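You operate a simulated robot arm through the tools that you are given. There is no shell and no other tool.

You run a simulated robot arm. Do the job below in one go: nothing can be reset, and whatever is moved stays where it is left.

TASK
Take the small grey box and put it on the top of the small blue table. Put the red block from the top of the goods table on the middle shelf of the high rack. Take the blue marker and put it on the top of the small wooden table. Take the purple block and put it on the top of the goods table. Fetch the red step block and set it on the top of the panel stand. Put two of the foam blocks from the top of the bead table on the top of the sieve bench. Open the clip box lid. Any order will do. Set down upright: small grey box, red block, red step block, foam block.

It is judged by the outcome, as a careful person would: the job done as asked, and still so three seconds after it is handed in. It fails if anything else is knocked over, pushed out of place, dropped, spilled or broken. Lids that push on must go on centred and level and be pressed home; caps that screw on are set level and turned clockwise until they are tight.

THE ROBOT
A 6-joint arm with a two-finger gripper on a trunk, on a base that drives. Base frame: it is fixed to the floor where the robot stands at the start and does not move with it; the origin is under the middle of the robot, x ahead of it, y to its left, z up; the surface under the hand at the start is at about z = 0.8. Units: m, degrees, N and s.
With the tool pointing down near the work surface it reaches from about 0.3 to 0.74 m from the robot's upright axis, wherever it stands. Its first joint turns from -166.0 to 166.0 degrees. Places, roughly: blue marker [0.5, -0.5, 0.75]; clip box lid [-6, 8.8, 0.9]; foam block [0.5, 2.5, 0.75]; middle shelf of the high rack [0.8, -2.7, 1]; purple block (8x5x4 cm) [1.2, -2.6, 1]; red block (8x5x6 cm) [0.6, -0.5, 0.8]; red step block [0.25, 2.75, 0.75]; small grey box (7x6x6 cm) [0.5, 0.1, 0.8]; top of the goods table [0.6, -0.2, 0.8]; top of the panel stand [-1.9, 1.4, 0.8]; top of the sieve bench [2.6, 3.3, 0.8]; top of the small blue table [2.6, 0, 0.6]; top of the small wooden table [2.6, -2.8, 0.8]. Payload 1.57 kg.
The tool frame sits at the grasp point between the pads (the TCP): z along the fingers, y along the line on which they close. The tips reach 0.021 m beyond it. The gripper opens to 0.07 m. The gripper's body begins 0.05 m behind the TCP.
Orientation is that of the tool frame in the base frame, as [roll, pitch, yaw] about the fixed x, y, z axes, in that order (R = Rz(yaw) Ry(pitch) Rx(roll)). With the fingers straight down and closing along the base's y, the tool's x points along the base's -x, its y along +y and its z along -z.

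THE INTERFACE
- The arm moves only by the tool play_rows. Its argument "rows" is a list of rows, each a list of 7 numbers: the shift along the tool's x, y, z in units of 40 mm (1.0 is 40 mm), then the turn, a rotation vector about the tool's x, y, z in units of 4 degrees (1.0 is 4 degrees), then the opening in per cent of the stroke, from 0 (shut) to 100 (fully open). In form: [[tx, ty, tz, wx, wy, wz, claw], ...]. A call has 1 to 20 rows; each row shifts and turns the commanded pose from where the row before left it, along the tool's axes as they then stand. A call with a number of a shift or a turn outside -1 to 1 is refused whole. Each row takes 0.2 s and may step no farther than 0.05 m and 8.6 degrees from the row before; otherwise, or with a gripper value out of range, the whole call is refused. A pose out of reach is approached as far as the arm can. The call stops where the force on the tool passes 40 N (or 10 N more than at its start, if that is more) or the arm is blocked; 0.2 s more then pass. Each finger halts on what it meets, pressing with about 30 N; the grip force reading is that of the motor and also rises with nothing between the fingers. The clock runs only during rows and for 0.2 s after the last one: add rows that do not move to give the fingers time. The reply holds the time, the measured pose of the TCP, the force on the tool along the base axes, the opening and the grip force, in the units named above and with some noise, with the torque about the TCP (base axes, N m) and any sound that the robot's microphone picked up, and new pictures: "views" is both (left out), scene, wrist or none.
- Cameras (640 x 400 px; columns grow to the right, rows downward): "scene" is now at [-0.0015, 0.1139, 1.4671]; the picture's right is [-0.57, -0.82, 0.00], its down [-0.70, 0.49, -0.52] and it looks along [0.42, -0.30, -0.86] (base axes); focal length 235 px, centre (320, 200). "wrist" rides on the gripper at [0.079, 0.004, -0.081] in the tool frame; the picture's right is [-0.05, 1.00, 0.00], its down [-0.67, -0.03, -0.74] and it looks along [-0.74, -0.04, 0.67] (tool axes); focal length 256 px, centre (320, 200). There is no depth. A picture from a camera that has moved, and an enlarged one, comes with that camera's place and axes in the base frame and with its lens.
- drive_base(legs): drives the robot by 1 to 6 legs, each [ahead, left, turn to the left] in m, m and degrees, along the robot's own axes; the way and the turn of a leg run together, so that a leg with both is an arc; at most 1.5 m and 180 degrees a leg. The arm and the cameras ride along, it lands a little off, and it stops where it bumps. It gives what a move gives, and a new picture of the scene camera.
- turn_head(pan, tilt): turns the head with the scene camera to pan (to the left, within 155 degrees either way) and tilt (down, from -29 to 69), counted from straight ahead of the robot. It gives what a move gives, and a new picture of the scene camera.
- zoom(camera, box): a new picture of the part [left, top, right, bottom] of that camera's present view, enlarged. It takes no simulated time.
- sign_off(): hands the job in; it is judged then, once.

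Nothing tells you exact positions but the pictures and the camera data. Unless the task says otherwise, let go and move clear before handing in.

The tools are called after "Request:" as name(argument=value, ...) on one line, values as JSON. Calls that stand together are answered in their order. play_rows: Moves the arm, as the interface text tells. Its arguments: {"type":"object","properties":{"rows":{"type":"array","items":{"type":"array","items":{"type":"number"}}},"views":{"type":"string","enum":["both","scene","wrist","none"]}},"required":["rows"]} The other tools are called the same way: drive_base (legs) drives the base; turn_head (pan, tilt) turns the head that bears the scene camera; zoom (camera, box) takes an enlarged picture of a part of a camera's view; sign_off () hands the job in.

At the start:

```text
time_s: 0.0
tool_pos: [0.4474, -0.3174, 1.0561]
tool_rot: [180.0, 0.0, 179.9]
wrist_force: [0.2, -0.8, 0.8]
ft_torque: [-0.01, 0.0, -0.03]
opening: 0.0701
gripper_force: 0.1
robot x, y, heading: [0.0022, -0.0022, -0.1]
head pan, tilt: [-34.9, 58.8]
```

scene: 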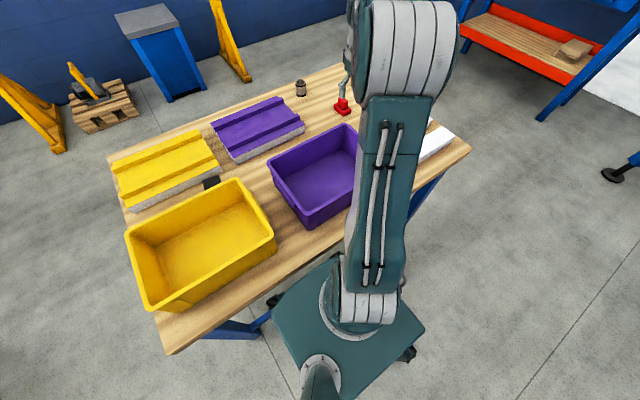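
wrist: 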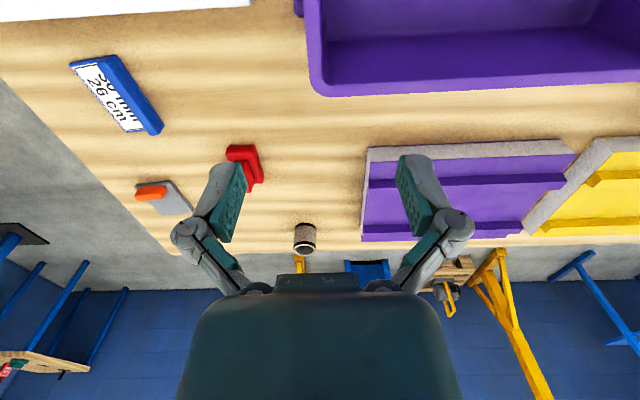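

I see a goods table in front of me with two totes, lids, a small red block and other small things, partly hidden by the arm. First I'll look around with the head before moving anything.

Request:
turn_head(pan=-10, tilt=45)

Request:
zoom(camera="wrist", box=[0, 0, 320, 270])

```text
time_s: 0.9
tool_pos: [0.4472, -0.317, 1.0557]
tool_rot: [-180.0, -0.1, 179.9]
wrist_force: [0.3, 0.5, -1.0]
ft_torque: [0.0, -0.04, 0.01]
opening: 0.0701
gripper_force: 0.0
robot x, y, heading: [0.0, 0.0028, 0.1]
head pan, tilt: [-10.0, 45.0]
camera scene: at [0.0228, 0.1387, 1.4851], right [-0.17, -0.98, 0.0], down [-0.7, 0.12, -0.71], along [0.7, -0.12, -0.71], focal length 235 px, centre (320, 200)
```

scene: 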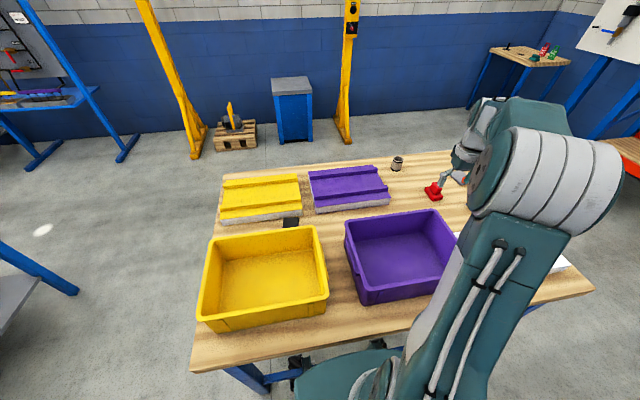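

```text
1.48 times, centred on (160, 135) of wrist
camera zoom: at [0.3685, -0.3126, 1.1373], right [0.05, 1.0, 0.0], down [0.67, -0.04, 0.74], along [0.74, -0.04, -0.67], focal length 379 px, centre (557, 296)
```

zoom: 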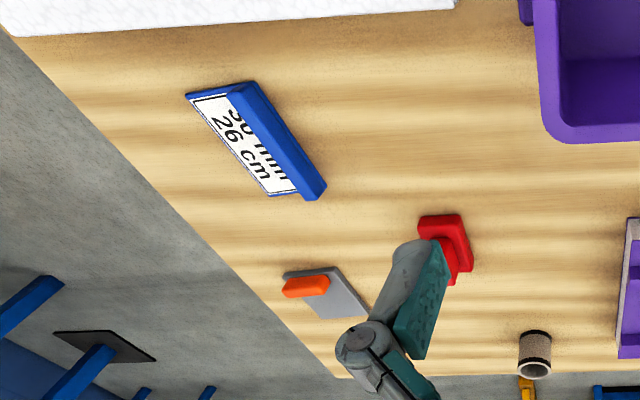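

The goods table is ahead, with the arm hiding part of it. I'll zoom in on the dark thing between the totes and on other details.

Request:
zoom(camera="scene", box=[190, 150, 470, 340])

Request:
zoom(camera="scene", box=[420, 20, 640, 220])

Request:
zoom(camera="scene", box=[0, 0, 320, 200])

```text
2.11 times, centred on (330, 245) of scene
camera zoom: at [0.0228, 0.1387, 1.4851], right [-0.17, -0.98, 0.0], down [-0.7, 0.12, -0.71], along [0.7, -0.12, -0.71], focal length 495 px, centre (299, 105)
```

zoom: 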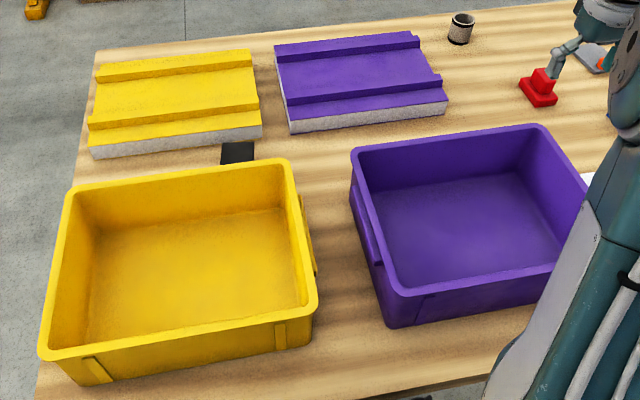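

```text
2.00 times, centred on (530, 120) of scene
camera zoom: at [0.0228, 0.1387, 1.4851], right [-0.17, -0.98, 0.0], down [-0.7, 0.12, -0.71], along [0.7, -0.12, -0.71], focal length 470 px, centre (-100, 360)
```

zoom: 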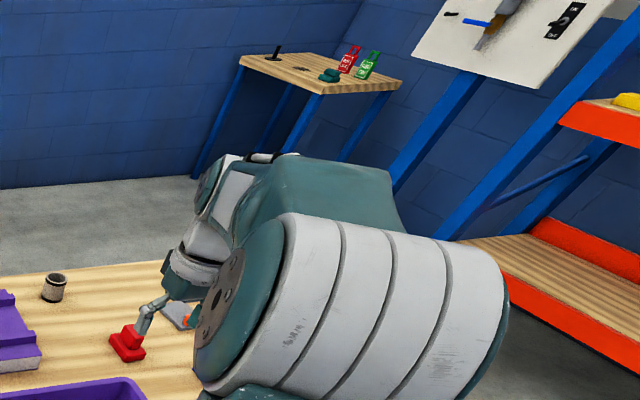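

```text
2.00 times, centred on (160, 100) of scene
camera zoom: at [0.0228, 0.1387, 1.4851], right [-0.17, -0.98, 0.0], down [-0.7, 0.12, -0.71], along [0.7, -0.12, -0.71], focal length 470 px, centre (640, 400)
```

zoom: 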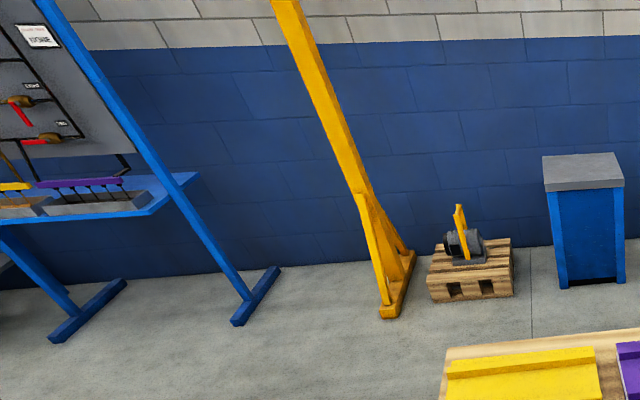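

The dark patch between the yellow tote and the lid is likely the grey box; I'll slide the arm left at its present height to look with the wrist camera.

Request:
play_rows(rows=[[0, 1, 0, 0, 0, 0, 100], [0, 1, 0, 0, 0, 0, 100], [0, 1, 0, 0, 0, 0, 100], [0, 1, 0, 0, 0, 0, 100], [0, 1, 0, 0, 0, 0, 100], [0, 1, 0, 0, 0, 0, 100], [0, 1, 0, 0, 0, 0, 100], [0, 1, 0, 0, 0, 0, 100], [0, 1, 0, 0, 0, 0, 100], [0, 1, 0, 0, 0, 0, 100], [0, 1, 0, 0, 0, 0, 100]])

```text
time_s: 3.3
tool_pos: [0.4475, 0.1237, 1.0558]
tool_rot: [-179.9, 0.0, 179.9]
wrist_force: [0.4, 0.9, -0.2]
ft_torque: [-0.03, 0.02, 0.0]
opening: 0.0699
gripper_force: 0.0
robot x, y, heading: [0.0012, 0.0019, 0.1]
head pan, tilt: [-10.0, 45.0]
camera scene: at [0.0228, 0.1422, 1.4848], right [-0.17, -0.98, 0.0], down [-0.7, 0.12, -0.71], along [0.7, -0.12, -0.71], focal length 235 px, centre (320, 200)
camera wrist: at [0.3697, 0.1291, 1.1373], right [0.05, 1.0, 0.0], down [0.67, -0.03, 0.74], along [0.74, -0.04, -0.67], focal length 256 px, centre (320, 200)
```

scene: 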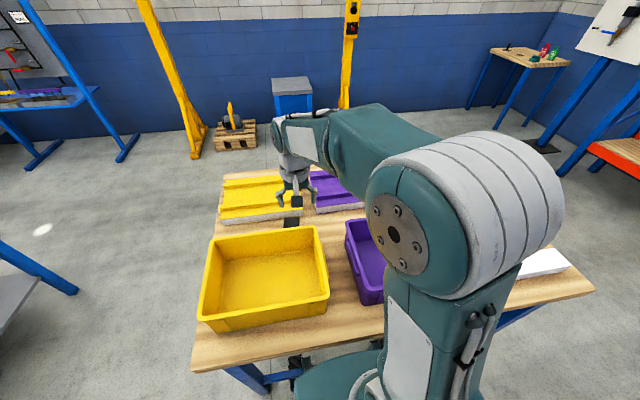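
wrist: 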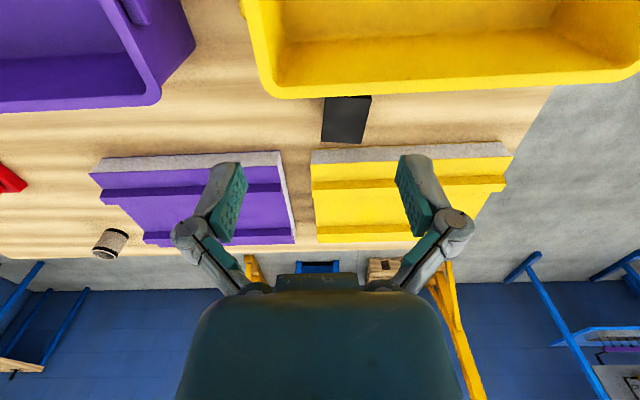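

A dark box stands between the yellow tote and the yellow lid. I'll zoom on it.

Request:
zoom(camera="wrist", box=[240, 60, 440, 185])

Request:
turn_head(pan=60, tilt=25)

Request:
turn_head(pan=120, tilt=20)

Request:
turn_head(pan=-70, tilt=25)

Request:
turn_head(pan=-135, tilt=20)

Request:
turn_head(pan=0, tilt=15)

```text
3.20 times, centred on (340, 122) of wrist
camera zoom: at [0.3697, 0.1291, 1.1373], right [0.05, 1.0, 0.0], down [0.67, -0.03, 0.74], along [0.74, -0.04, -0.67], focal length 819 px, centre (256, 448)
```

zoom: 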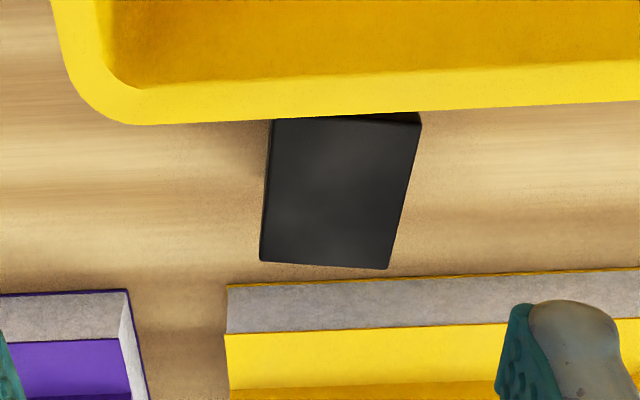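

```text
time_s: 4.7
tool_pos: [0.4485, 0.1236, 1.056]
tool_rot: [-179.9, 0.0, 179.9]
wrist_force: [0.5, -0.1, -0.4]
ft_torque: [0.01, 0.0, 0.02]
opening: 0.0699
gripper_force: 0.1
robot x, y, heading: [0.0045, -0.0017, 0.1]
head pan, tilt: [60.0, 25.0]
camera scene: at [-0.0112, 0.235, 1.5154], right [0.87, -0.5, 0.0], down [-0.21, -0.37, -0.91], along [0.45, 0.78, -0.42], focal length 235 px, centre (320, 200)
```

scene: 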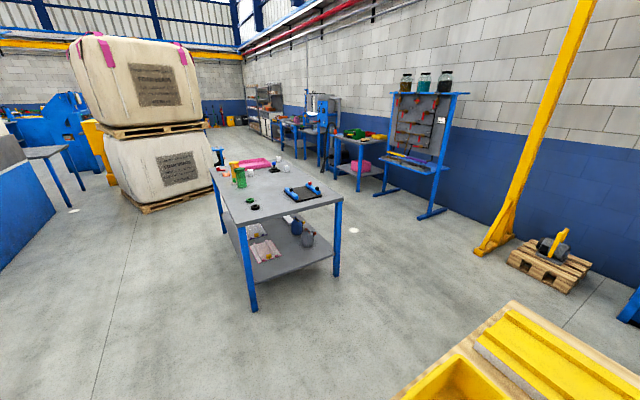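

```text
time_s: 6.0
tool_pos: [0.4488, 0.1232, 1.0552]
tool_rot: [-180.0, 0.0, -179.9]
wrist_force: [-0.7, -0.4, -0.4]
ft_torque: [0.03, 0.02, -0.01]
opening: 0.0699
gripper_force: 0.0
robot x, y, heading: [0.0019, 0.0008, -0.1]
head pan, tilt: [120.0, 20.0]
camera scene: at [-0.1039, 0.236, 1.5236], right [0.87, 0.5, 0.0], down [0.17, -0.3, -0.94], along [-0.47, 0.81, -0.34], focal length 235 px, centre (320, 200)
```

scene: 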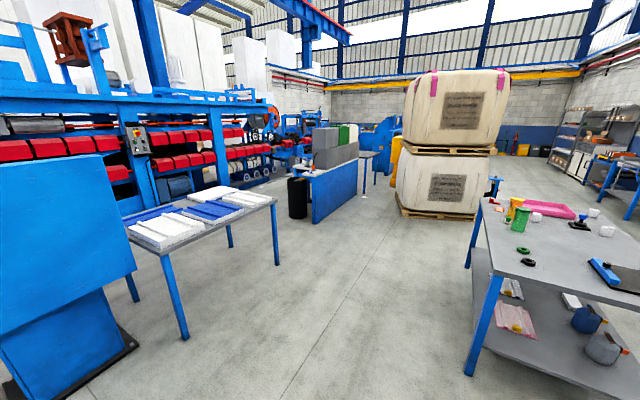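

```text
time_s: 8.8
tool_pos: [0.4487, 0.1221, 1.0568]
tool_rot: [-179.9, 0.1, 179.9]
wrist_force: [0.4, 0.6, -0.8]
ft_torque: [0.0, -0.02, -0.02]
opening: 0.07
gripper_force: 0.1
robot x, y, heading: [0.0011, 0.0031, 0.2]
head pan, tilt: [-70.0, 25.0]
camera scene: at [-0.0258, 0.0686, 1.5157], right [-0.94, -0.34, 0.0], down [-0.15, 0.4, -0.91], along [0.31, -0.85, -0.42], focal length 235 px, centre (320, 200)
```

scene: 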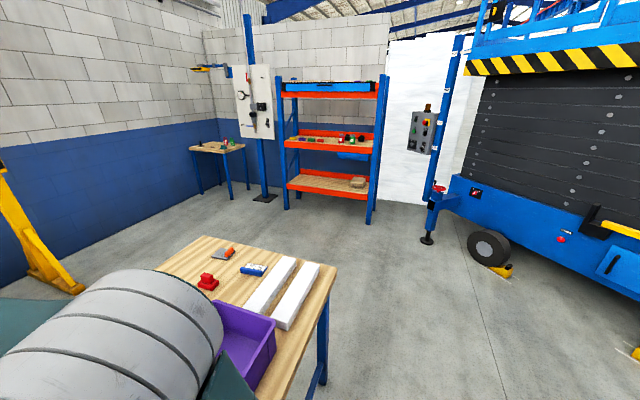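

```text
time_s: 10.2
tool_pos: [0.4479, 0.1234, 1.0556]
tool_rot: [-179.9, 0.0, 179.9]
wrist_force: [0.7, -0.1, 0.1]
ft_torque: [0.02, 0.02, 0.0]
opening: 0.0701
gripper_force: 0.0
robot x, y, heading: [0.0009, 0.0026, -0.1]
head pan, tilt: [-135.0, 20.0]
camera scene: at [-0.1232, 0.0893, 1.5238], right [-0.71, 0.71, 0.0], down [0.24, 0.24, -0.94], along [-0.66, -0.67, -0.34], focal length 235 px, centre (320, 200)
```

scene: 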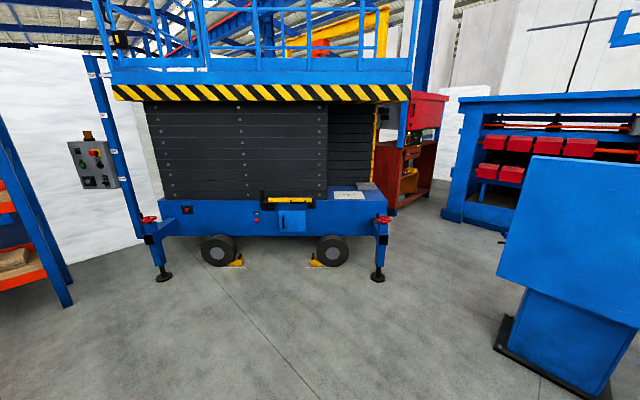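

```text
time_s: 12.3
tool_pos: [0.4468, 0.1242, 1.0558]
tool_rot: [-179.9, 0.1, 179.9]
wrist_force: [0.3, 0.1, -0.9]
ft_torque: [-0.02, -0.04, -0.01]
opening: 0.0697
gripper_force: 0.0
robot x, y, heading: [-0.0009, -0.0007, 0.1]
head pan, tilt: [0.0, 15.0]
camera scene: at [0.0361, 0.1552, 1.5317], right [0.0, -1.0, 0.0], down [-0.26, 0.0, -0.97], along [0.97, 0.0, -0.26], focal length 235 px, centre (320, 200)
```

scene: 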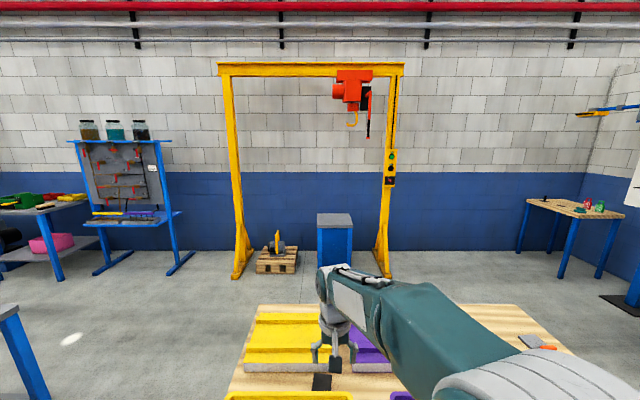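

The layout matches: rack to the right, wooden table front-right, blue cabinet ahead, bead table left, panel stand behind-left. I'll look closer at the goods table's right end and the rack.

Request:
turn_head(pan=-60, tilt=35)

Request:
zoom(camera="scene", box=[240, 20, 460, 160])

Request:
zoom(camera="scene", box=[140, 150, 360, 290])

```text
time_s: 13.6
tool_pos: [0.4478, 0.1228, 1.056]
tool_rot: [-179.8, 0.0, 179.9]
wrist_force: [0.0, -0.7, 0.8]
ft_torque: [0.0, 0.03, 0.0]
opening: 0.07
gripper_force: 0.0
robot x, y, heading: [-0.0011, -0.0004, 0.2]
head pan, tilt: [-60.0, 35.0]
camera scene: at [-0.0133, 0.0789, 1.4999], right [-0.87, -0.5, 0.0], down [-0.29, 0.5, -0.82], along [0.41, -0.71, -0.57], focal length 235 px, centre (320, 200)
```

scene: 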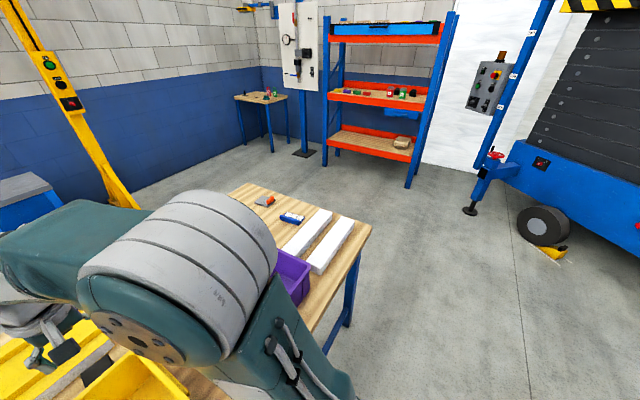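

```text
2.86 times, centred on (350, 90) of scene
camera zoom: at [-0.0133, 0.0789, 1.4999], right [-0.87, -0.5, 0.0], down [-0.29, 0.5, -0.82], along [0.41, -0.71, -0.57], focal length 671 px, centre (234, 514)
```

zoom: 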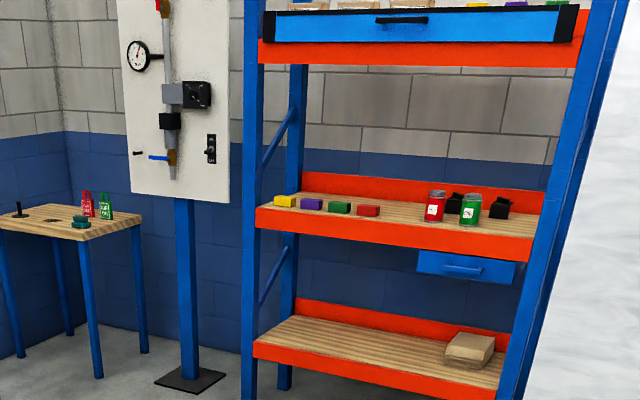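

```text
2.86 times, centred on (250, 220) of scene
camera zoom: at [-0.0133, 0.0789, 1.4999], right [-0.87, -0.5, 0.0], down [-0.29, 0.5, -0.82], along [0.41, -0.71, -0.57], focal length 671 px, centre (520, 143)
```

zoom: 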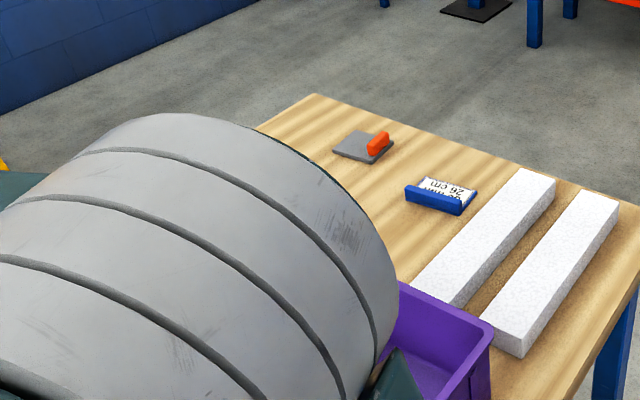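

The grey box sits at about (0.56, 0.15) between the yellow tote and lid, turned about -6.5°. I'll move above it, matching that yaw, and look again.

Request:
play_rows(rows=[[-0.9, 0.2, 0.3, 0, 0, 0, 100], [-0.9, 0.2, 0.3, 0, 0, 0, 100], [-0.9, 0.2, 0.3, 0, 0, 0, 100], [0, 0, 0.4, 0, 0, 0.8, 100], [0, 0, 0.4, 0, 0, 0.8, 100]], views="wrist")

Request:
zoom(camera="wrist", box=[220, 0, 420, 125])

```text
time_s: 14.8
tool_pos: [0.5555, 0.1471, 0.9885]
tool_rot: [-179.9, 0.0, 173.5]
wrist_force: [0.6, 0.7, -0.1]
ft_torque: [0.0, -0.05, -0.02]
opening: 0.0701
gripper_force: 0.0
robot x, y, heading: [0.0016, 0.0006, 0.1]
head pan, tilt: [-60.0, 35.0]
camera wrist: at [0.478, 0.161, 1.0688], right [0.17, 0.99, 0.0], down [0.66, -0.11, 0.74], along [0.73, -0.13, -0.67], focal length 256 px, centre (320, 200)
```

wrist: 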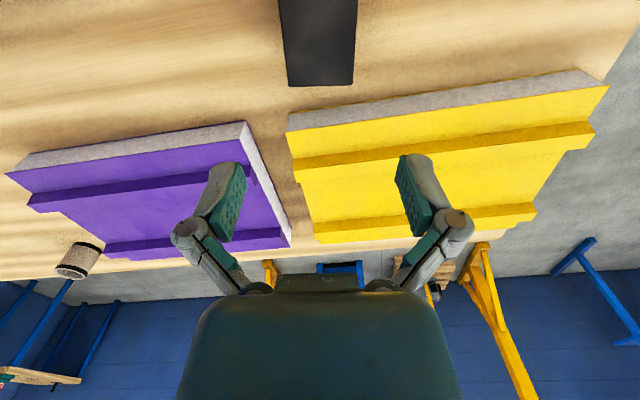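

```text
3.20 times, centred on (320, 62) of wrist
camera zoom: at [0.478, 0.161, 1.0688], right [0.17, 0.99, 0.0], down [0.66, -0.11, 0.74], along [0.73, -0.13, -0.67], focal length 819 px, centre (320, 640)
```

zoom: 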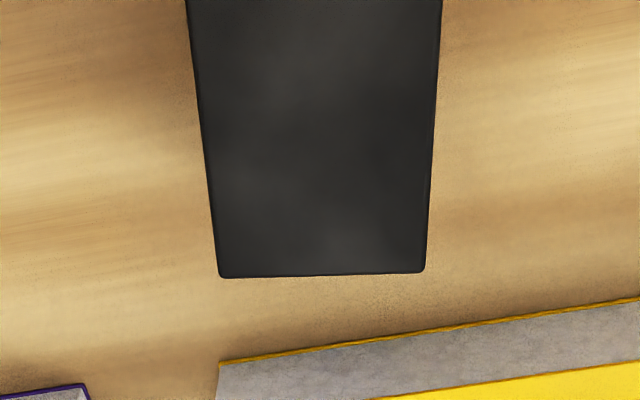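

The box top is near z≈0.835, yaw about -8.3°. I'll lean the gripper 20° away from the tote so the wrist clears the rim, then lower partway and check.

Request:
play_rows(rows=[[0, 0, 0, 0, 0, 0.45, 100], [0, 0, 0, 0, 1, 0, 100], [0, 0, 0, 0, 1, 0, 100], [0, 0, 0, 0, 1, 0, 100], [0, 0, 0, 0, 1, 0, 100], [0, 0, 0, 0, 1, 0, 100], [-0.12, 0, 0.9, 0, 0, 0, 100], [-0.3, 0, 0.9, 0, 0, 0, 100], [-0.2, 0, 0.6, 0, 0, 0, 100], [0, 0, 0, 0, 0, 0, 100]])

Request:
zoom(camera="wrist", box=[180, 60, 460, 235])

```text
time_s: 17.0
tool_pos: [0.544, 0.1493, 0.8876]
tool_rot: [-179.9, -20.1, 171.7]
wrist_force: [0.0, 0.8, -0.8]
ft_torque: [0.0, -0.02, 0.01]
opening: 0.0699
gripper_force: 0.2
robot x, y, heading: [0.0028, 0.0022, 0.1]
head pan, tilt: [-60.0, 35.0]
camera scene: at [-0.0124, 0.0792, 1.4999], right [-0.87, -0.5, 0.0], down [-0.29, 0.5, -0.82], along [0.41, -0.71, -0.57], focal length 235 px, centre (320, 200)
camera wrist: at [0.5, 0.1593, 0.9916], right [0.19, 0.98, -0.02], down [0.87, -0.16, 0.47], along [0.46, -0.11, -0.88], focal length 256 px, centre (320, 200)
```

scene: 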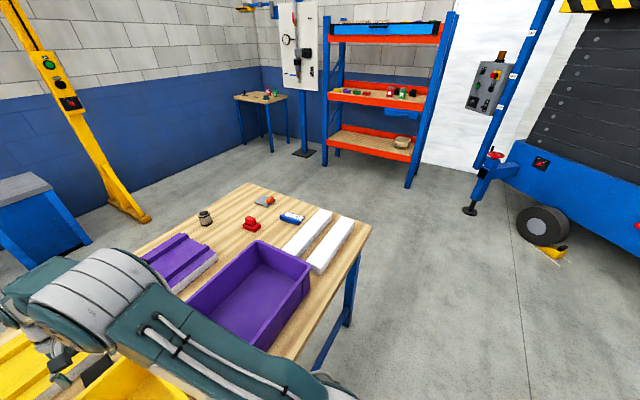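
wrist: 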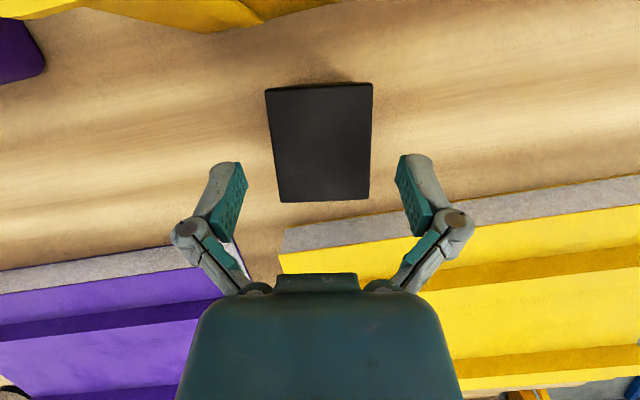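

```text
2.29 times, centred on (320, 148) of wrist
camera zoom: at [0.5, 0.1593, 0.9916], right [0.19, 0.98, -0.02], down [0.87, -0.16, 0.47], along [0.46, -0.11, -0.88], focal length 585 px, centre (320, 320)
```

zoom: 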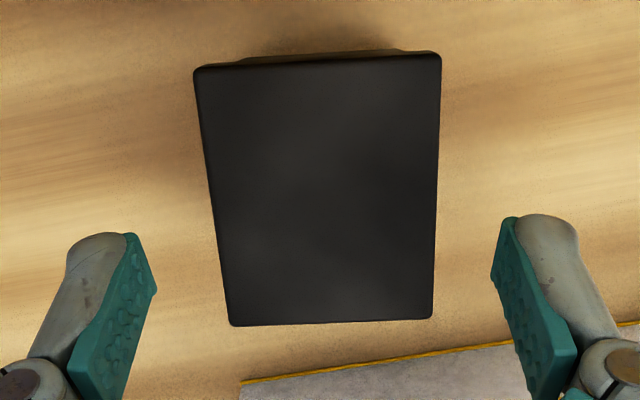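

The tool is centred over the box within a millimetre or so and aligned. I'll lower to mid-height and close.

Request:
play_rows(rows=[[-0.22, 0, 0.6, 0, 0, 0, 100], [-0.22, 0, 0.6, 0, 0, 0, 100], [-0.21, 0, 0.58, 0, 0, 0, 100], [0, 0, 0, 0, 0, 0, 100]], views="wrist")

```text
time_s: 17.9
tool_pos: [0.5487, 0.1481, 0.8214]
tool_rot: [179.9, -19.4, 171.9]
wrist_force: [-3.0, -1.4, 14.2]
ft_torque: [-0.03, -0.22, -0.06]
opening: 0.0704
gripper_force: 0.0
robot x, y, heading: [0.0016, 0.0006, -0.1]
head pan, tilt: [-60.0, 35.0]
stopped in row 4: the force on the tool passed its limit at 45 N (the readings are from after the stop); the commanded pose is now the measured one
camera wrist: at [0.5026, 0.1592, 0.9243], right [0.19, 0.98, -0.01], down [0.86, -0.16, 0.48], along [0.47, -0.1, -0.88], focal length 256 px, centre (320, 200)
```

wrist: 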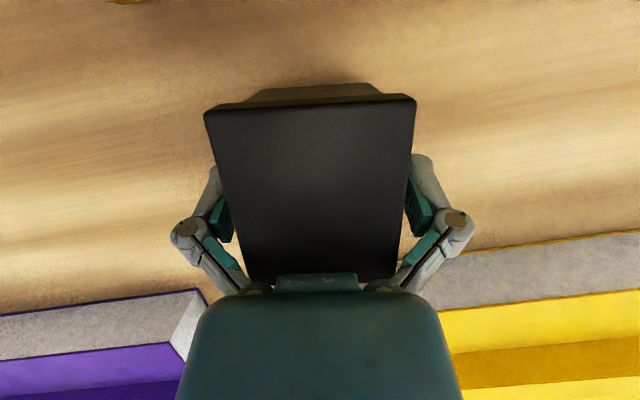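

The tool touched something lightly (the surface and box top seem about 2 cm higher than I judged: table ≈0.80, box top ≈0.86). I'll back up 1 cm, centre along the box, then close.

Request:
play_rows(rows=[[0.09, 0, -0.25, 0, 0, 0, 100], [0.19, 0.03, 0.05, 0, 0, 0, 100], [0, 0, 0, 0, 0, 0, 100]], views="wrist")

```text
time_s: 18.7
tool_pos: [0.5398, 0.1511, 0.8313]
tool_rot: [179.8, -19.6, 171.8]
wrist_force: [-0.3, 0.4, -0.2]
ft_torque: [0.02, 0.0, 0.01]
opening: 0.0701
gripper_force: 0.1
robot x, y, heading: [0.0013, -0.0009, -0.0]
head pan, tilt: [-60.0, 35.0]
camera wrist: at [0.4945, 0.162, 0.9338], right [0.19, 0.98, -0.01], down [0.86, -0.16, 0.48], along [0.47, -0.11, -0.88], focal length 256 px, centre (320, 200)
```

wrist: 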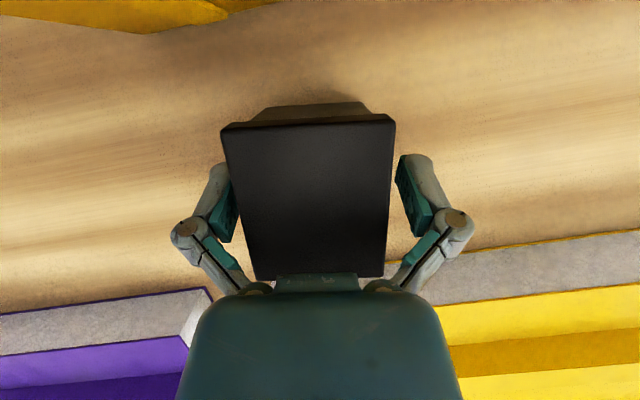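

No force now and the box lies between the pads. Closing the gripper.

Request:
play_rows(rows=[[0, 0, 0, 0, 0, 0, 60], [0, 0, 0, 0, 0, 0, 0], [0, 0, 0, 0, 0, 0, 0], [0, 0, 0, 0, 0, 0, 0]], views="wrist")

```text
time_s: 19.7
tool_pos: [0.5396, 0.1492, 0.8317]
tool_rot: [179.7, -19.4, 171.9]
wrist_force: [1.5, -1.2, 12.7]
ft_torque: [-0.06, 0.12, 0.04]
opening: 0.0523
gripper_force: 29.3
robot x, y, heading: [0.0033, -0.0022, -0.0]
head pan, tilt: [-60.0, 35.0]
camera wrist: at [0.4945, 0.1618, 0.9344], right [0.19, 0.98, -0.01], down [0.86, -0.16, 0.48], along [0.47, -0.11, -0.88], focal length 256 px, centre (320, 200)
```

wrist: 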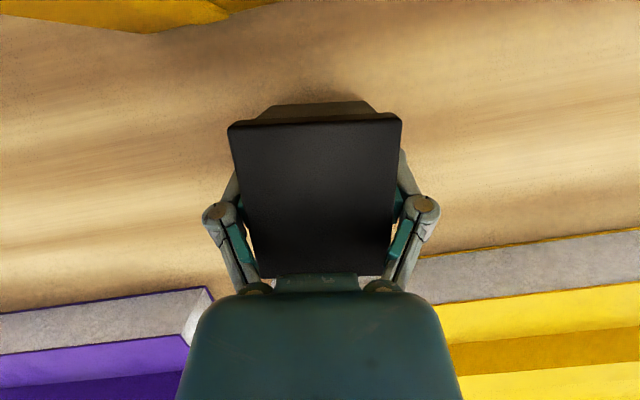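

Gripped at 5.2 cm. Lifting straight up.

Request:
play_rows(rows=[[0.16, 0, -0.47, 0, 0, 0, 0], [0.33, 0, -0.94, 0, 0, 0, 0], [0.33, 0, -0.94, 0, 0, 0, 0], [0.33, 0, -0.94, 0, 0, 0, 0], [0.33, 0, -0.94, 0, 0, 0, 0], [0.33, 0, -0.94, 0, 0, 0, 0], [0, 0, 0, 0, 0, 0, 0]])

```text
time_s: 21.3
tool_pos: [0.5417, 0.1495, 1.0511]
tool_rot: [179.8, -19.5, 171.8]
wrist_force: [-0.2, 0.2, -0.5]
ft_torque: [0.01, -0.01, 0.01]
opening: 0.0519
gripper_force: 29.7
robot x, y, heading: [-0.0029, 0.0004, -0.2]
head pan, tilt: [-60.0, 35.0]
camera scene: at [-0.0119, 0.0791, 1.4999], right [-0.87, -0.5, 0.0], down [-0.29, 0.5, -0.82], along [0.41, -0.71, -0.57], focal length 235 px, centre (320, 200)
camera wrist: at [0.4953, 0.1605, 1.155], right [0.19, 0.98, -0.02], down [0.86, -0.16, 0.48], along [0.47, -0.11, -0.88], focal length 256 px, centre (320, 200)
```

scene: 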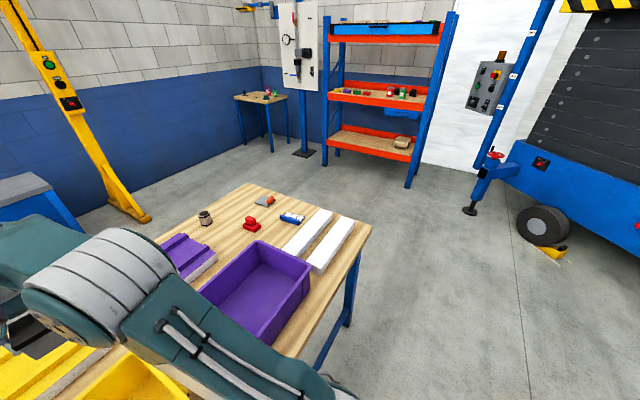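
wrist: 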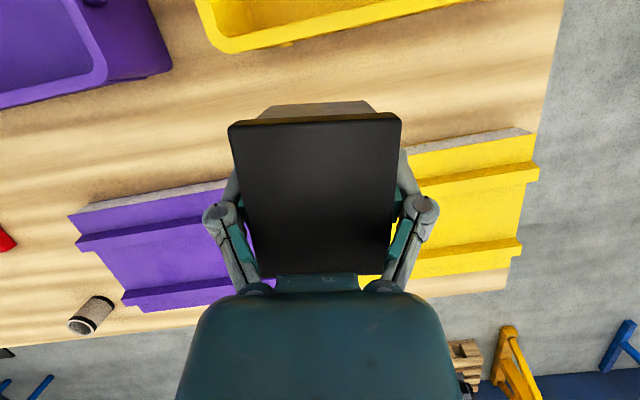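

The box is held securely. Before driving I'll look down at the base footprint and then look around the left end of the table for the route.

Request:
turn_head(pan=-20, tilt=69)

Request:
turn_head(pan=70, tilt=55)

Request:
turn_head(pan=150, tilt=60)

Request:
turn_head(pan=25, tilt=30)

```text
time_s: 22.4
tool_pos: [0.5414, 0.1486, 1.0512]
tool_rot: [179.8, -19.4, 171.8]
wrist_force: [-0.6, 0.2, -0.9]
ft_torque: [-0.03, 0.01, 0.0]
opening: 0.0519
gripper_force: 29.9
robot x, y, heading: [0.0057, -0.0014, -0.2]
head pan, tilt: [-20.0, 68.8]
camera scene: at [-0.0034, 0.1362, 1.4561], right [-0.34, -0.94, 0.0], down [-0.88, 0.32, -0.36], along [0.34, -0.13, -0.93], focal length 235 px, centre (320, 200)
```

scene: 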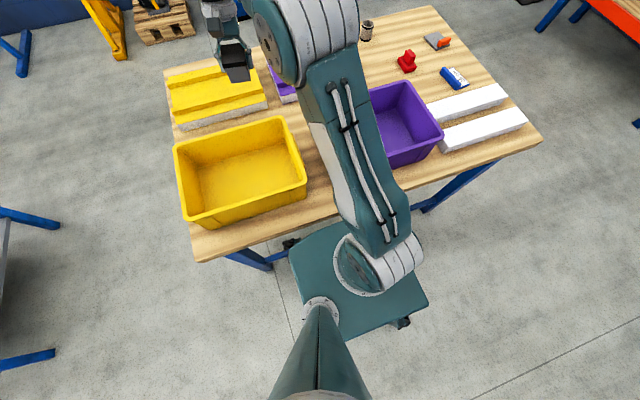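

```text
time_s: 24.0
tool_pos: [0.541, 0.1494, 1.0511]
tool_rot: [179.8, -19.5, 171.7]
wrist_force: [-0.5, -0.7, -0.8]
ft_torque: [-0.01, -0.02, 0.03]
opening: 0.0519
gripper_force: 30.0
robot x, y, heading: [0.0013, 0.0012, -0.1]
head pan, tilt: [70.0, 55.0]
camera scene: at [-0.0313, 0.2233, 1.4714], right [0.94, -0.34, 0.0], down [-0.28, -0.77, -0.57], along [0.2, 0.54, -0.82], focal length 235 px, centre (320, 200)
```

scene: 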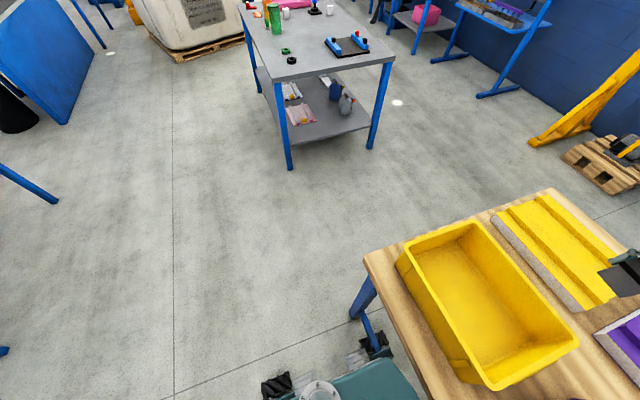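

```text
time_s: 25.6
tool_pos: [0.5414, 0.1494, 1.0517]
tool_rot: [179.8, -19.6, 171.9]
wrist_force: [0.0, -0.5, 0.3]
ft_torque: [0.0, 0.0, 0.02]
opening: 0.0517
gripper_force: 30.4
robot x, y, heading: [-0.0002, -0.0007, 0.3]
head pan, tilt: [150.0, 60.0]
camera scene: at [-0.1137, 0.1888, 1.4656], right [0.5, 0.87, 0.0], down [0.75, -0.43, -0.5], along [-0.43, 0.25, -0.87], focal length 235 px, centre (320, 200)
```

scene: 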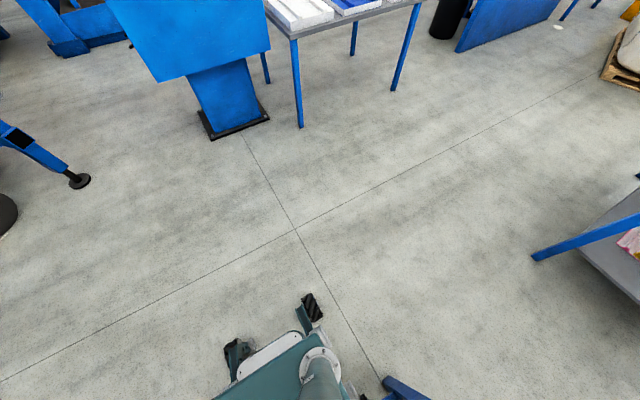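

```text
time_s: 27.6
tool_pos: [0.5411, 0.1498, 1.0508]
tool_rot: [179.8, -19.6, 171.8]
wrist_force: [-0.6, 0.0, -1.6]
ft_torque: [0.0, -0.01, 0.01]
opening: 0.0518
gripper_force: 29.9
robot x, y, heading: [0.0036, 0.0029, 0.1]
head pan, tilt: [25.0, 30.0]
camera scene: at [0.0261, 0.1938, 1.5074], right [0.42, -0.91, 0.0], down [-0.45, -0.21, -0.86], along [0.78, 0.37, -0.5], focal length 235 px, centre (320, 200)
```

scene: 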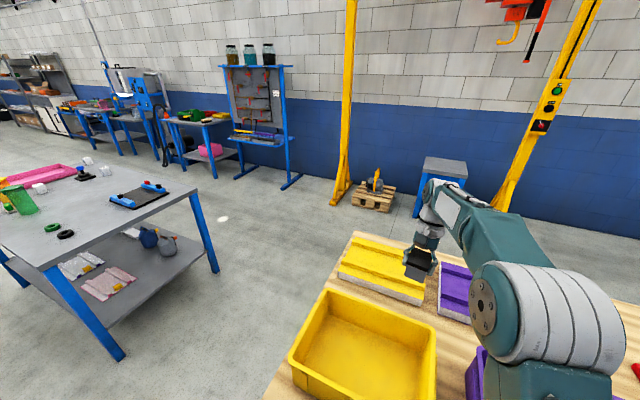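

The base is about 0.6 m square; the free corridor between the goods table (y<0.43) and bead table (y>1.55) is about 1.1 m wide. I'll back off, strafe left into it, and check.

Request:
drive_base(legs=[[-0.4, 0, 0], [0, 0.98, 0]])

```text
time_s: 34.9
tool_pos: [0.1552, 1.153, 1.0523]
tool_rot: [179.8, -19.6, 171.5]
wrist_force: [0.0, -0.2, -1.4]
ft_torque: [0.01, -0.03, 0.0]
opening: 0.0518
gripper_force: 29.9
robot x, y, heading: [-0.3842, 1.0117, -0.5]
head pan, tilt: [25.0, 30.0]
camera scene: at [-0.3599, 1.1989, 1.5077], right [0.42, -0.91, 0.0], down [-0.46, -0.21, -0.87], along [0.79, 0.36, -0.5], focal length 235 px, centre (320, 200)
```

scene: 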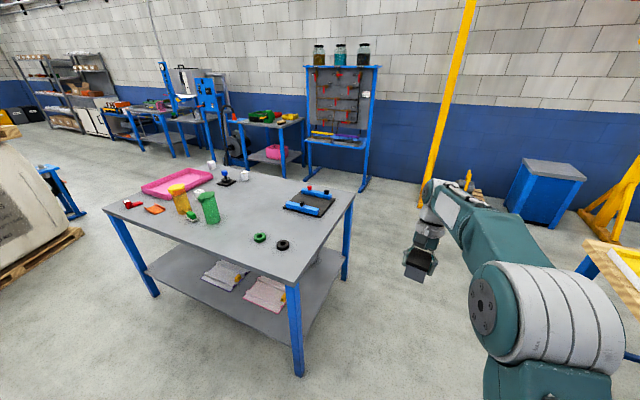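

The robot is at (-0.38, 1.01); corridor ahead is clear. Next I drive ahead and then strafe right in front of the blue table.

Request:
drive_base(legs=[[1.0, 0, 0.5], [0.85, 0, 0], [0, -0.95, 0]])

Request:
turn_head(pan=0, tilt=40)

```text
time_s: 48.7
tool_pos: [1.977, 0.1729, 1.051]
tool_rot: [179.9, -19.4, 170.4]
wrist_force: [0.4, 0.6, -1.6]
ft_torque: [-0.03, -0.01, -0.01]
opening: 0.0518
gripper_force: 30.0
robot x, y, heading: [1.4363, 0.0338, -1.2]
head pan, tilt: [25.0, 30.0]
camera scene: at [1.4637, 0.2292, 1.5072], right [0.4, -0.92, 0.0], down [-0.46, -0.2, -0.86], along [0.79, 0.35, -0.5], focal length 235 px, centre (320, 200)
```

scene: 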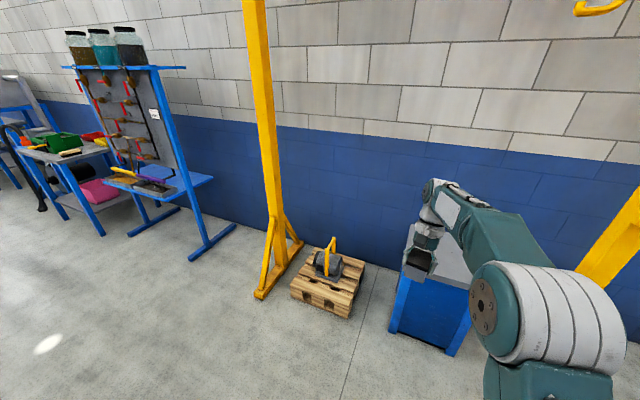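

```text
time_s: 49.6
tool_pos: [1.9765, 0.171, 1.0518]
tool_rot: [179.8, -19.5, 170.5]
wrist_force: [-1.3, 0.3, -1.4]
ft_torque: [-0.01, 0.02, -0.03]
opening: 0.0519
gripper_force: 30.6
robot x, y, heading: [1.4351, 0.0352, -1.2]
head pan, tilt: [0.0, 40.0]
camera scene: at [1.4658, 0.1892, 1.4922], right [-0.02, -1.0, 0.0], down [-0.64, 0.01, -0.77], along [0.77, -0.02, -0.64], focal length 235 px, centre (320, 200)
```

scene: 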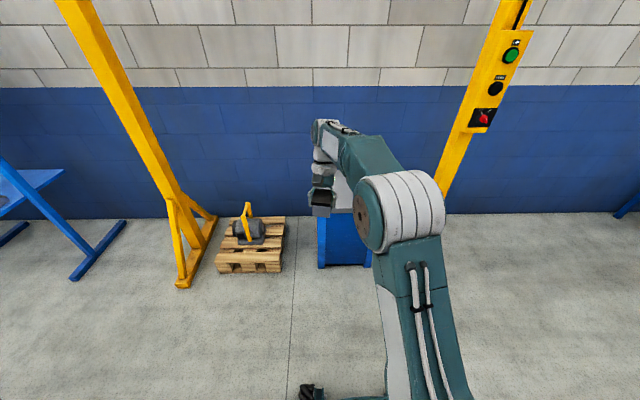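

The blue cabinet spans roughly y −0.23…0.16 with its front at x≈2.48. I'll roll forward to about x=2.02 and then look down at it with the wrist camera.

Request:
drive_base(legs=[[0.57, 0, 1.2]])

Request:
turn_head(pan=10, tilt=50)

Request:
play_rows(rows=[[0, 0, 0, 0, 0, 0, 0]], views="wrist")

```text
time_s: 52.9
tool_pos: [2.5448, 0.1689, 1.0517]
tool_rot: [179.8, -19.5, 171.3]
wrist_force: [-0.2, 0.0, -0.3]
ft_torque: [-0.01, 0.03, -0.02]
opening: 0.0517
gripper_force: 30.6
robot x, y, heading: [2.0005, 0.0276, -0.6]
head pan, tilt: [0.0, 40.0]
camera scene: at [2.0339, 0.18, 1.4921], right [-0.01, -1.0, 0.0], down [-0.64, 0.01, -0.77], along [0.77, -0.01, -0.64], focal length 235 px, centre (320, 200)
```

scene: 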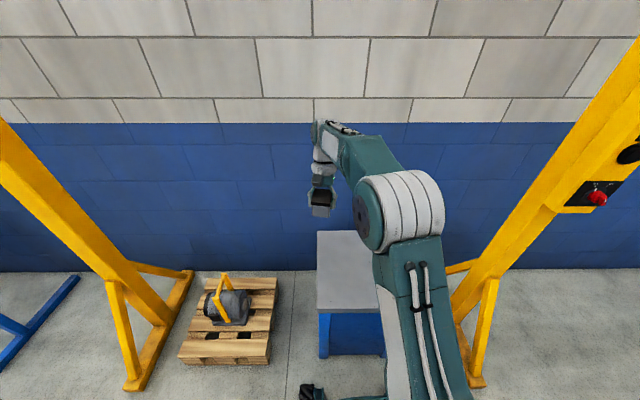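

```text
time_s: 53.6
tool_pos: [2.5439, 0.1694, 1.0537]
tool_rot: [179.8, -19.3, 171.3]
wrist_force: [-0.1, 0.6, -0.4]
ft_torque: [-0.01, -0.04, 0.01]
opening: 0.0519
gripper_force: 29.7
robot x, y, heading: [2.0047, 0.0248, -0.5]
head pan, tilt: [10.0, 50.0]
camera scene: at [2.0248, 0.1934, 1.478], right [0.16, -0.99, 0.0], down [-0.76, -0.13, -0.64], along [0.63, 0.1, -0.77], focal length 235 px, centre (320, 200)
```

scene: 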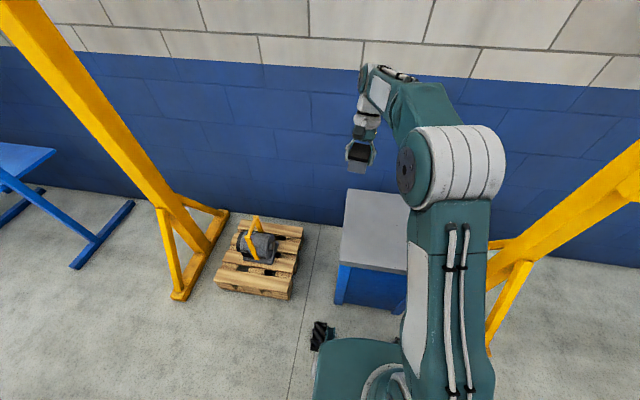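

```text
time_s: 54.0
tool_pos: [2.5445, 0.1688, 1.0539]
tool_rot: [179.8, -19.5, 171.3]
wrist_force: [0.3, 0.3, -1.3]
ft_torque: [-0.01, -0.05, -0.01]
opening: 0.0518
gripper_force: 29.5
robot x, y, heading: [2.0064, 0.026, -0.6]
head pan, tilt: [10.0, 50.0]
camera wrist: at [2.4982, 0.18, 1.1559], right [0.2, 0.98, -0.01], down [0.86, -0.17, 0.48], along [0.47, -0.11, -0.88], focal length 256 px, centre (320, 200)
```

wrist: 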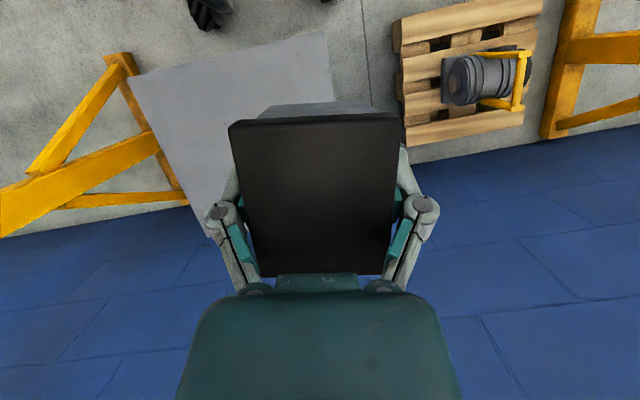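

The table top spans about x 2.455–2.85, y −0.21–0.19 at z≈0.6. I'll move the box over its middle, still high.

Request:
play_rows(rows=[[-0.53, -0.661, 0.493, 0, 0, 0, 0], [-0.53, -0.661, 0.493, 0, 0, 0, 0], [-0.53, -0.661, 0.493, 0, 0, 0, 0], [-0.53, -0.661, 0.493, 0, 0, 0, 0], [-0.53, -0.661, 0.493, 0, 0, 0, 0], [-0.53, -0.661, 0.493, 0, 0, 0, 0], [0, 0, 0, 0, 0, 0, 0]])

```text
time_s: 55.6
tool_pos: [2.6025, 0.0003, 0.8994]
tool_rot: [179.7, -19.4, 171.3]
wrist_force: [-0.1, 0.3, -1.1]
ft_torque: [-0.05, 0.05, -0.01]
opening: 0.0517
gripper_force: 30.1
robot x, y, heading: [2.0048, 0.0221, -0.5]
head pan, tilt: [10.0, 50.0]
camera scene: at [2.0252, 0.1924, 1.4781], right [0.16, -0.99, 0.0], down [-0.76, -0.13, -0.64], along [0.63, 0.11, -0.77], focal length 235 px, centre (320, 200)
camera wrist: at [2.556, 0.0115, 1.0024], right [0.2, 0.98, -0.01], down [0.86, -0.17, 0.48], along [0.47, -0.11, -0.88], focal length 256 px, centre (320, 200)
```

scene: 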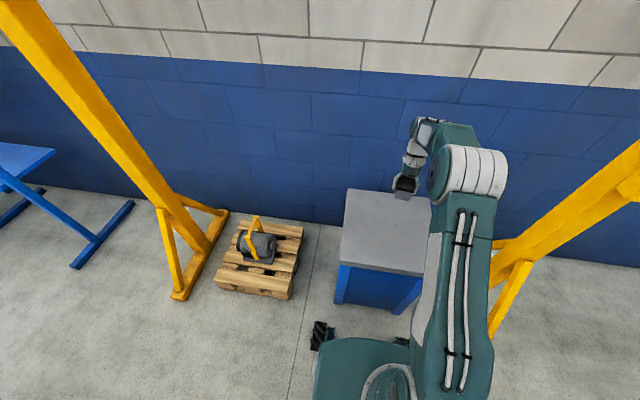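
wrist: 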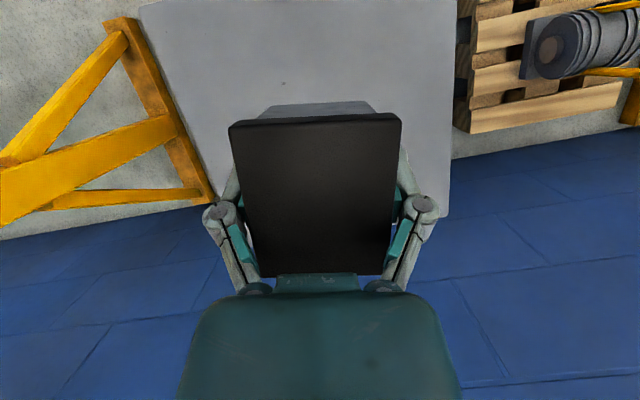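

The box is over the middle of the table. Lowering to just above the surface.

Request:
play_rows(rows=[[-0.306, 0, 0.864, 0, 0, 0, 0], [-0.306, 0, 0.864, 0, 0, 0, 0], [-0.306, 0, 0.864, 0, 0, 0, 0], [-0.306, 0, 0.864, 0, 0, 0, 0], [-0.306, 0, 0.864, 0, 0, 0, 0], [-0.153, 0, 0.432, 0, 0, 0, 0], [0, 0, 0, 0, 0, 0, 0]])

Request:
zoom(camera="scene", box=[320, 120, 520, 245])

```text
time_s: 57.2
tool_pos: [2.5982, 0.0017, 0.6976]
tool_rot: [179.8, -19.5, 171.3]
wrist_force: [-0.6, -0.5, -1.0]
ft_torque: [-0.03, -0.02, 0.02]
opening: 0.0517
gripper_force: 30.0
robot x, y, heading: [2.0011, 0.0244, -0.6]
head pan, tilt: [10.0, 50.0]
camera scene: at [2.0254, 0.1924, 1.4781], right [0.16, -0.99, 0.0], down [-0.76, -0.13, -0.64], along [0.63, 0.11, -0.77], focal length 235 px, centre (320, 200)
camera wrist: at [2.5533, 0.0126, 0.8004], right [0.2, 0.98, -0.01], down [0.86, -0.17, 0.48], along [0.47, -0.11, -0.88], focal length 256 px, centre (320, 200)
```

scene: 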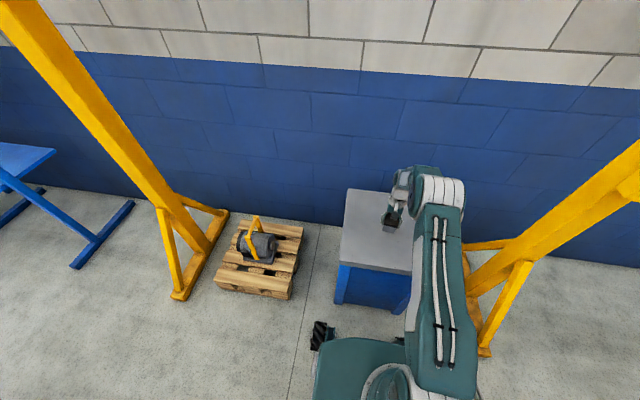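
wrist: 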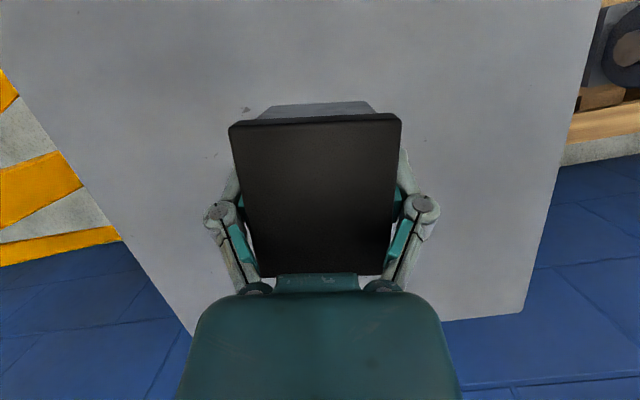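

```text
3.20 times, centred on (420, 182) of scene
camera zoom: at [2.0254, 0.1924, 1.4781], right [0.16, -0.99, 0.0], down [-0.76, -0.13, -0.64], along [0.63, 0.11, -0.77], focal length 752 px, centre (0, 256)
```

zoom: 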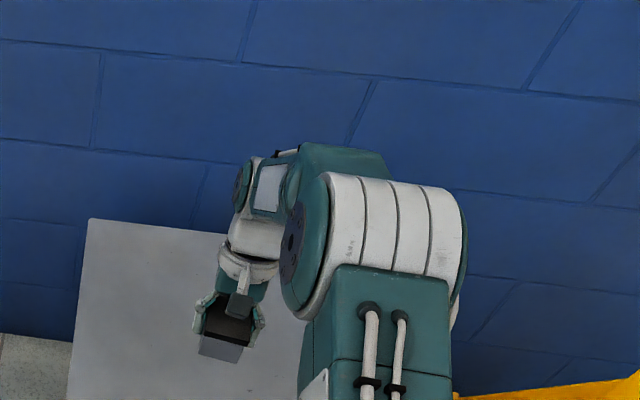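

The triangulated table height is 0.600. I'll lower to about 1 cm above contact and then in small steps.

Request:
play_rows(rows=[[-0.22, 0, 0.62, 0, 0, 0, 0], [-0.22, 0, 0.62, 0, 0, 0, 0], [0, 0, 0, 0, 0, 0, 0], [-0.042, 0, 0.118, 0, 0, 0, 0], [0, 0, 0, 0, 0, 0, 0]], views="none")

Request:
play_rows(rows=[[-0.042, 0, 0.118, 0, 0, 0, 0], [0, 0, 0, 0, 0, 0, 0]], views="none")

```text
time_s: 58.4
tool_pos: [2.5999, 0.0018, 0.6402]
tool_rot: [179.8, -19.5, 171.2]
wrist_force: [0.1, -1.0, -0.8]
ft_torque: [-0.01, 0.04, 0.02]
opening: 0.0518
gripper_force: 30.6
robot x, y, heading: [2.0062, 0.0232, -0.6]
head pan, tilt: [10.0, 50.0]
```

```text
time_s: 59.0
tool_pos: [2.6004, 0.0008, 0.6347]
tool_rot: [179.8, -19.5, 171.4]
wrist_force: [0.2, 0.0, -1.1]
ft_torque: [-0.03, 0.01, 0.01]
opening: 0.0518
gripper_force: 29.4
robot x, y, heading: [2.005, 0.0265, -0.5]
head pan, tilt: [10.0, 50.0]
```

Request:
play_rows(rows=[[-0.025, 0, 0.071, 0, 0, 0, 0], [0, 0, 0, 0, 0, 0, 0]], views="none")

Request:
play_rows(rows=[[-0.017, 0, 0.047, 0, 0, 0, 0], [0, 0, 0, 0, 0, 0, 0]], views="none")

```text
time_s: 59.6
tool_pos: [2.6003, 0.0016, 0.6319]
tool_rot: [179.8, -19.3, 171.3]
wrist_force: [-0.1, 0.0, 3.9]
ft_torque: [-0.03, 0.2, 0.04]
opening: 0.052
gripper_force: 29.9
robot x, y, heading: [2.0084, 0.0215, -0.5]
head pan, tilt: [10.0, 50.0]
```

```text
time_s: 60.2
tool_pos: [2.6001, 0.0013, 0.6309]
tool_rot: [179.7, -19.3, 171.3]
wrist_force: [-7.4, -0.6, 27.0]
ft_torque: [-0.1, -0.04, -0.02]
opening: 0.0528
gripper_force: 30.6
robot x, y, heading: [2.0056, 0.0253, -0.7]
head pan, tilt: [10.0, 50.0]
```

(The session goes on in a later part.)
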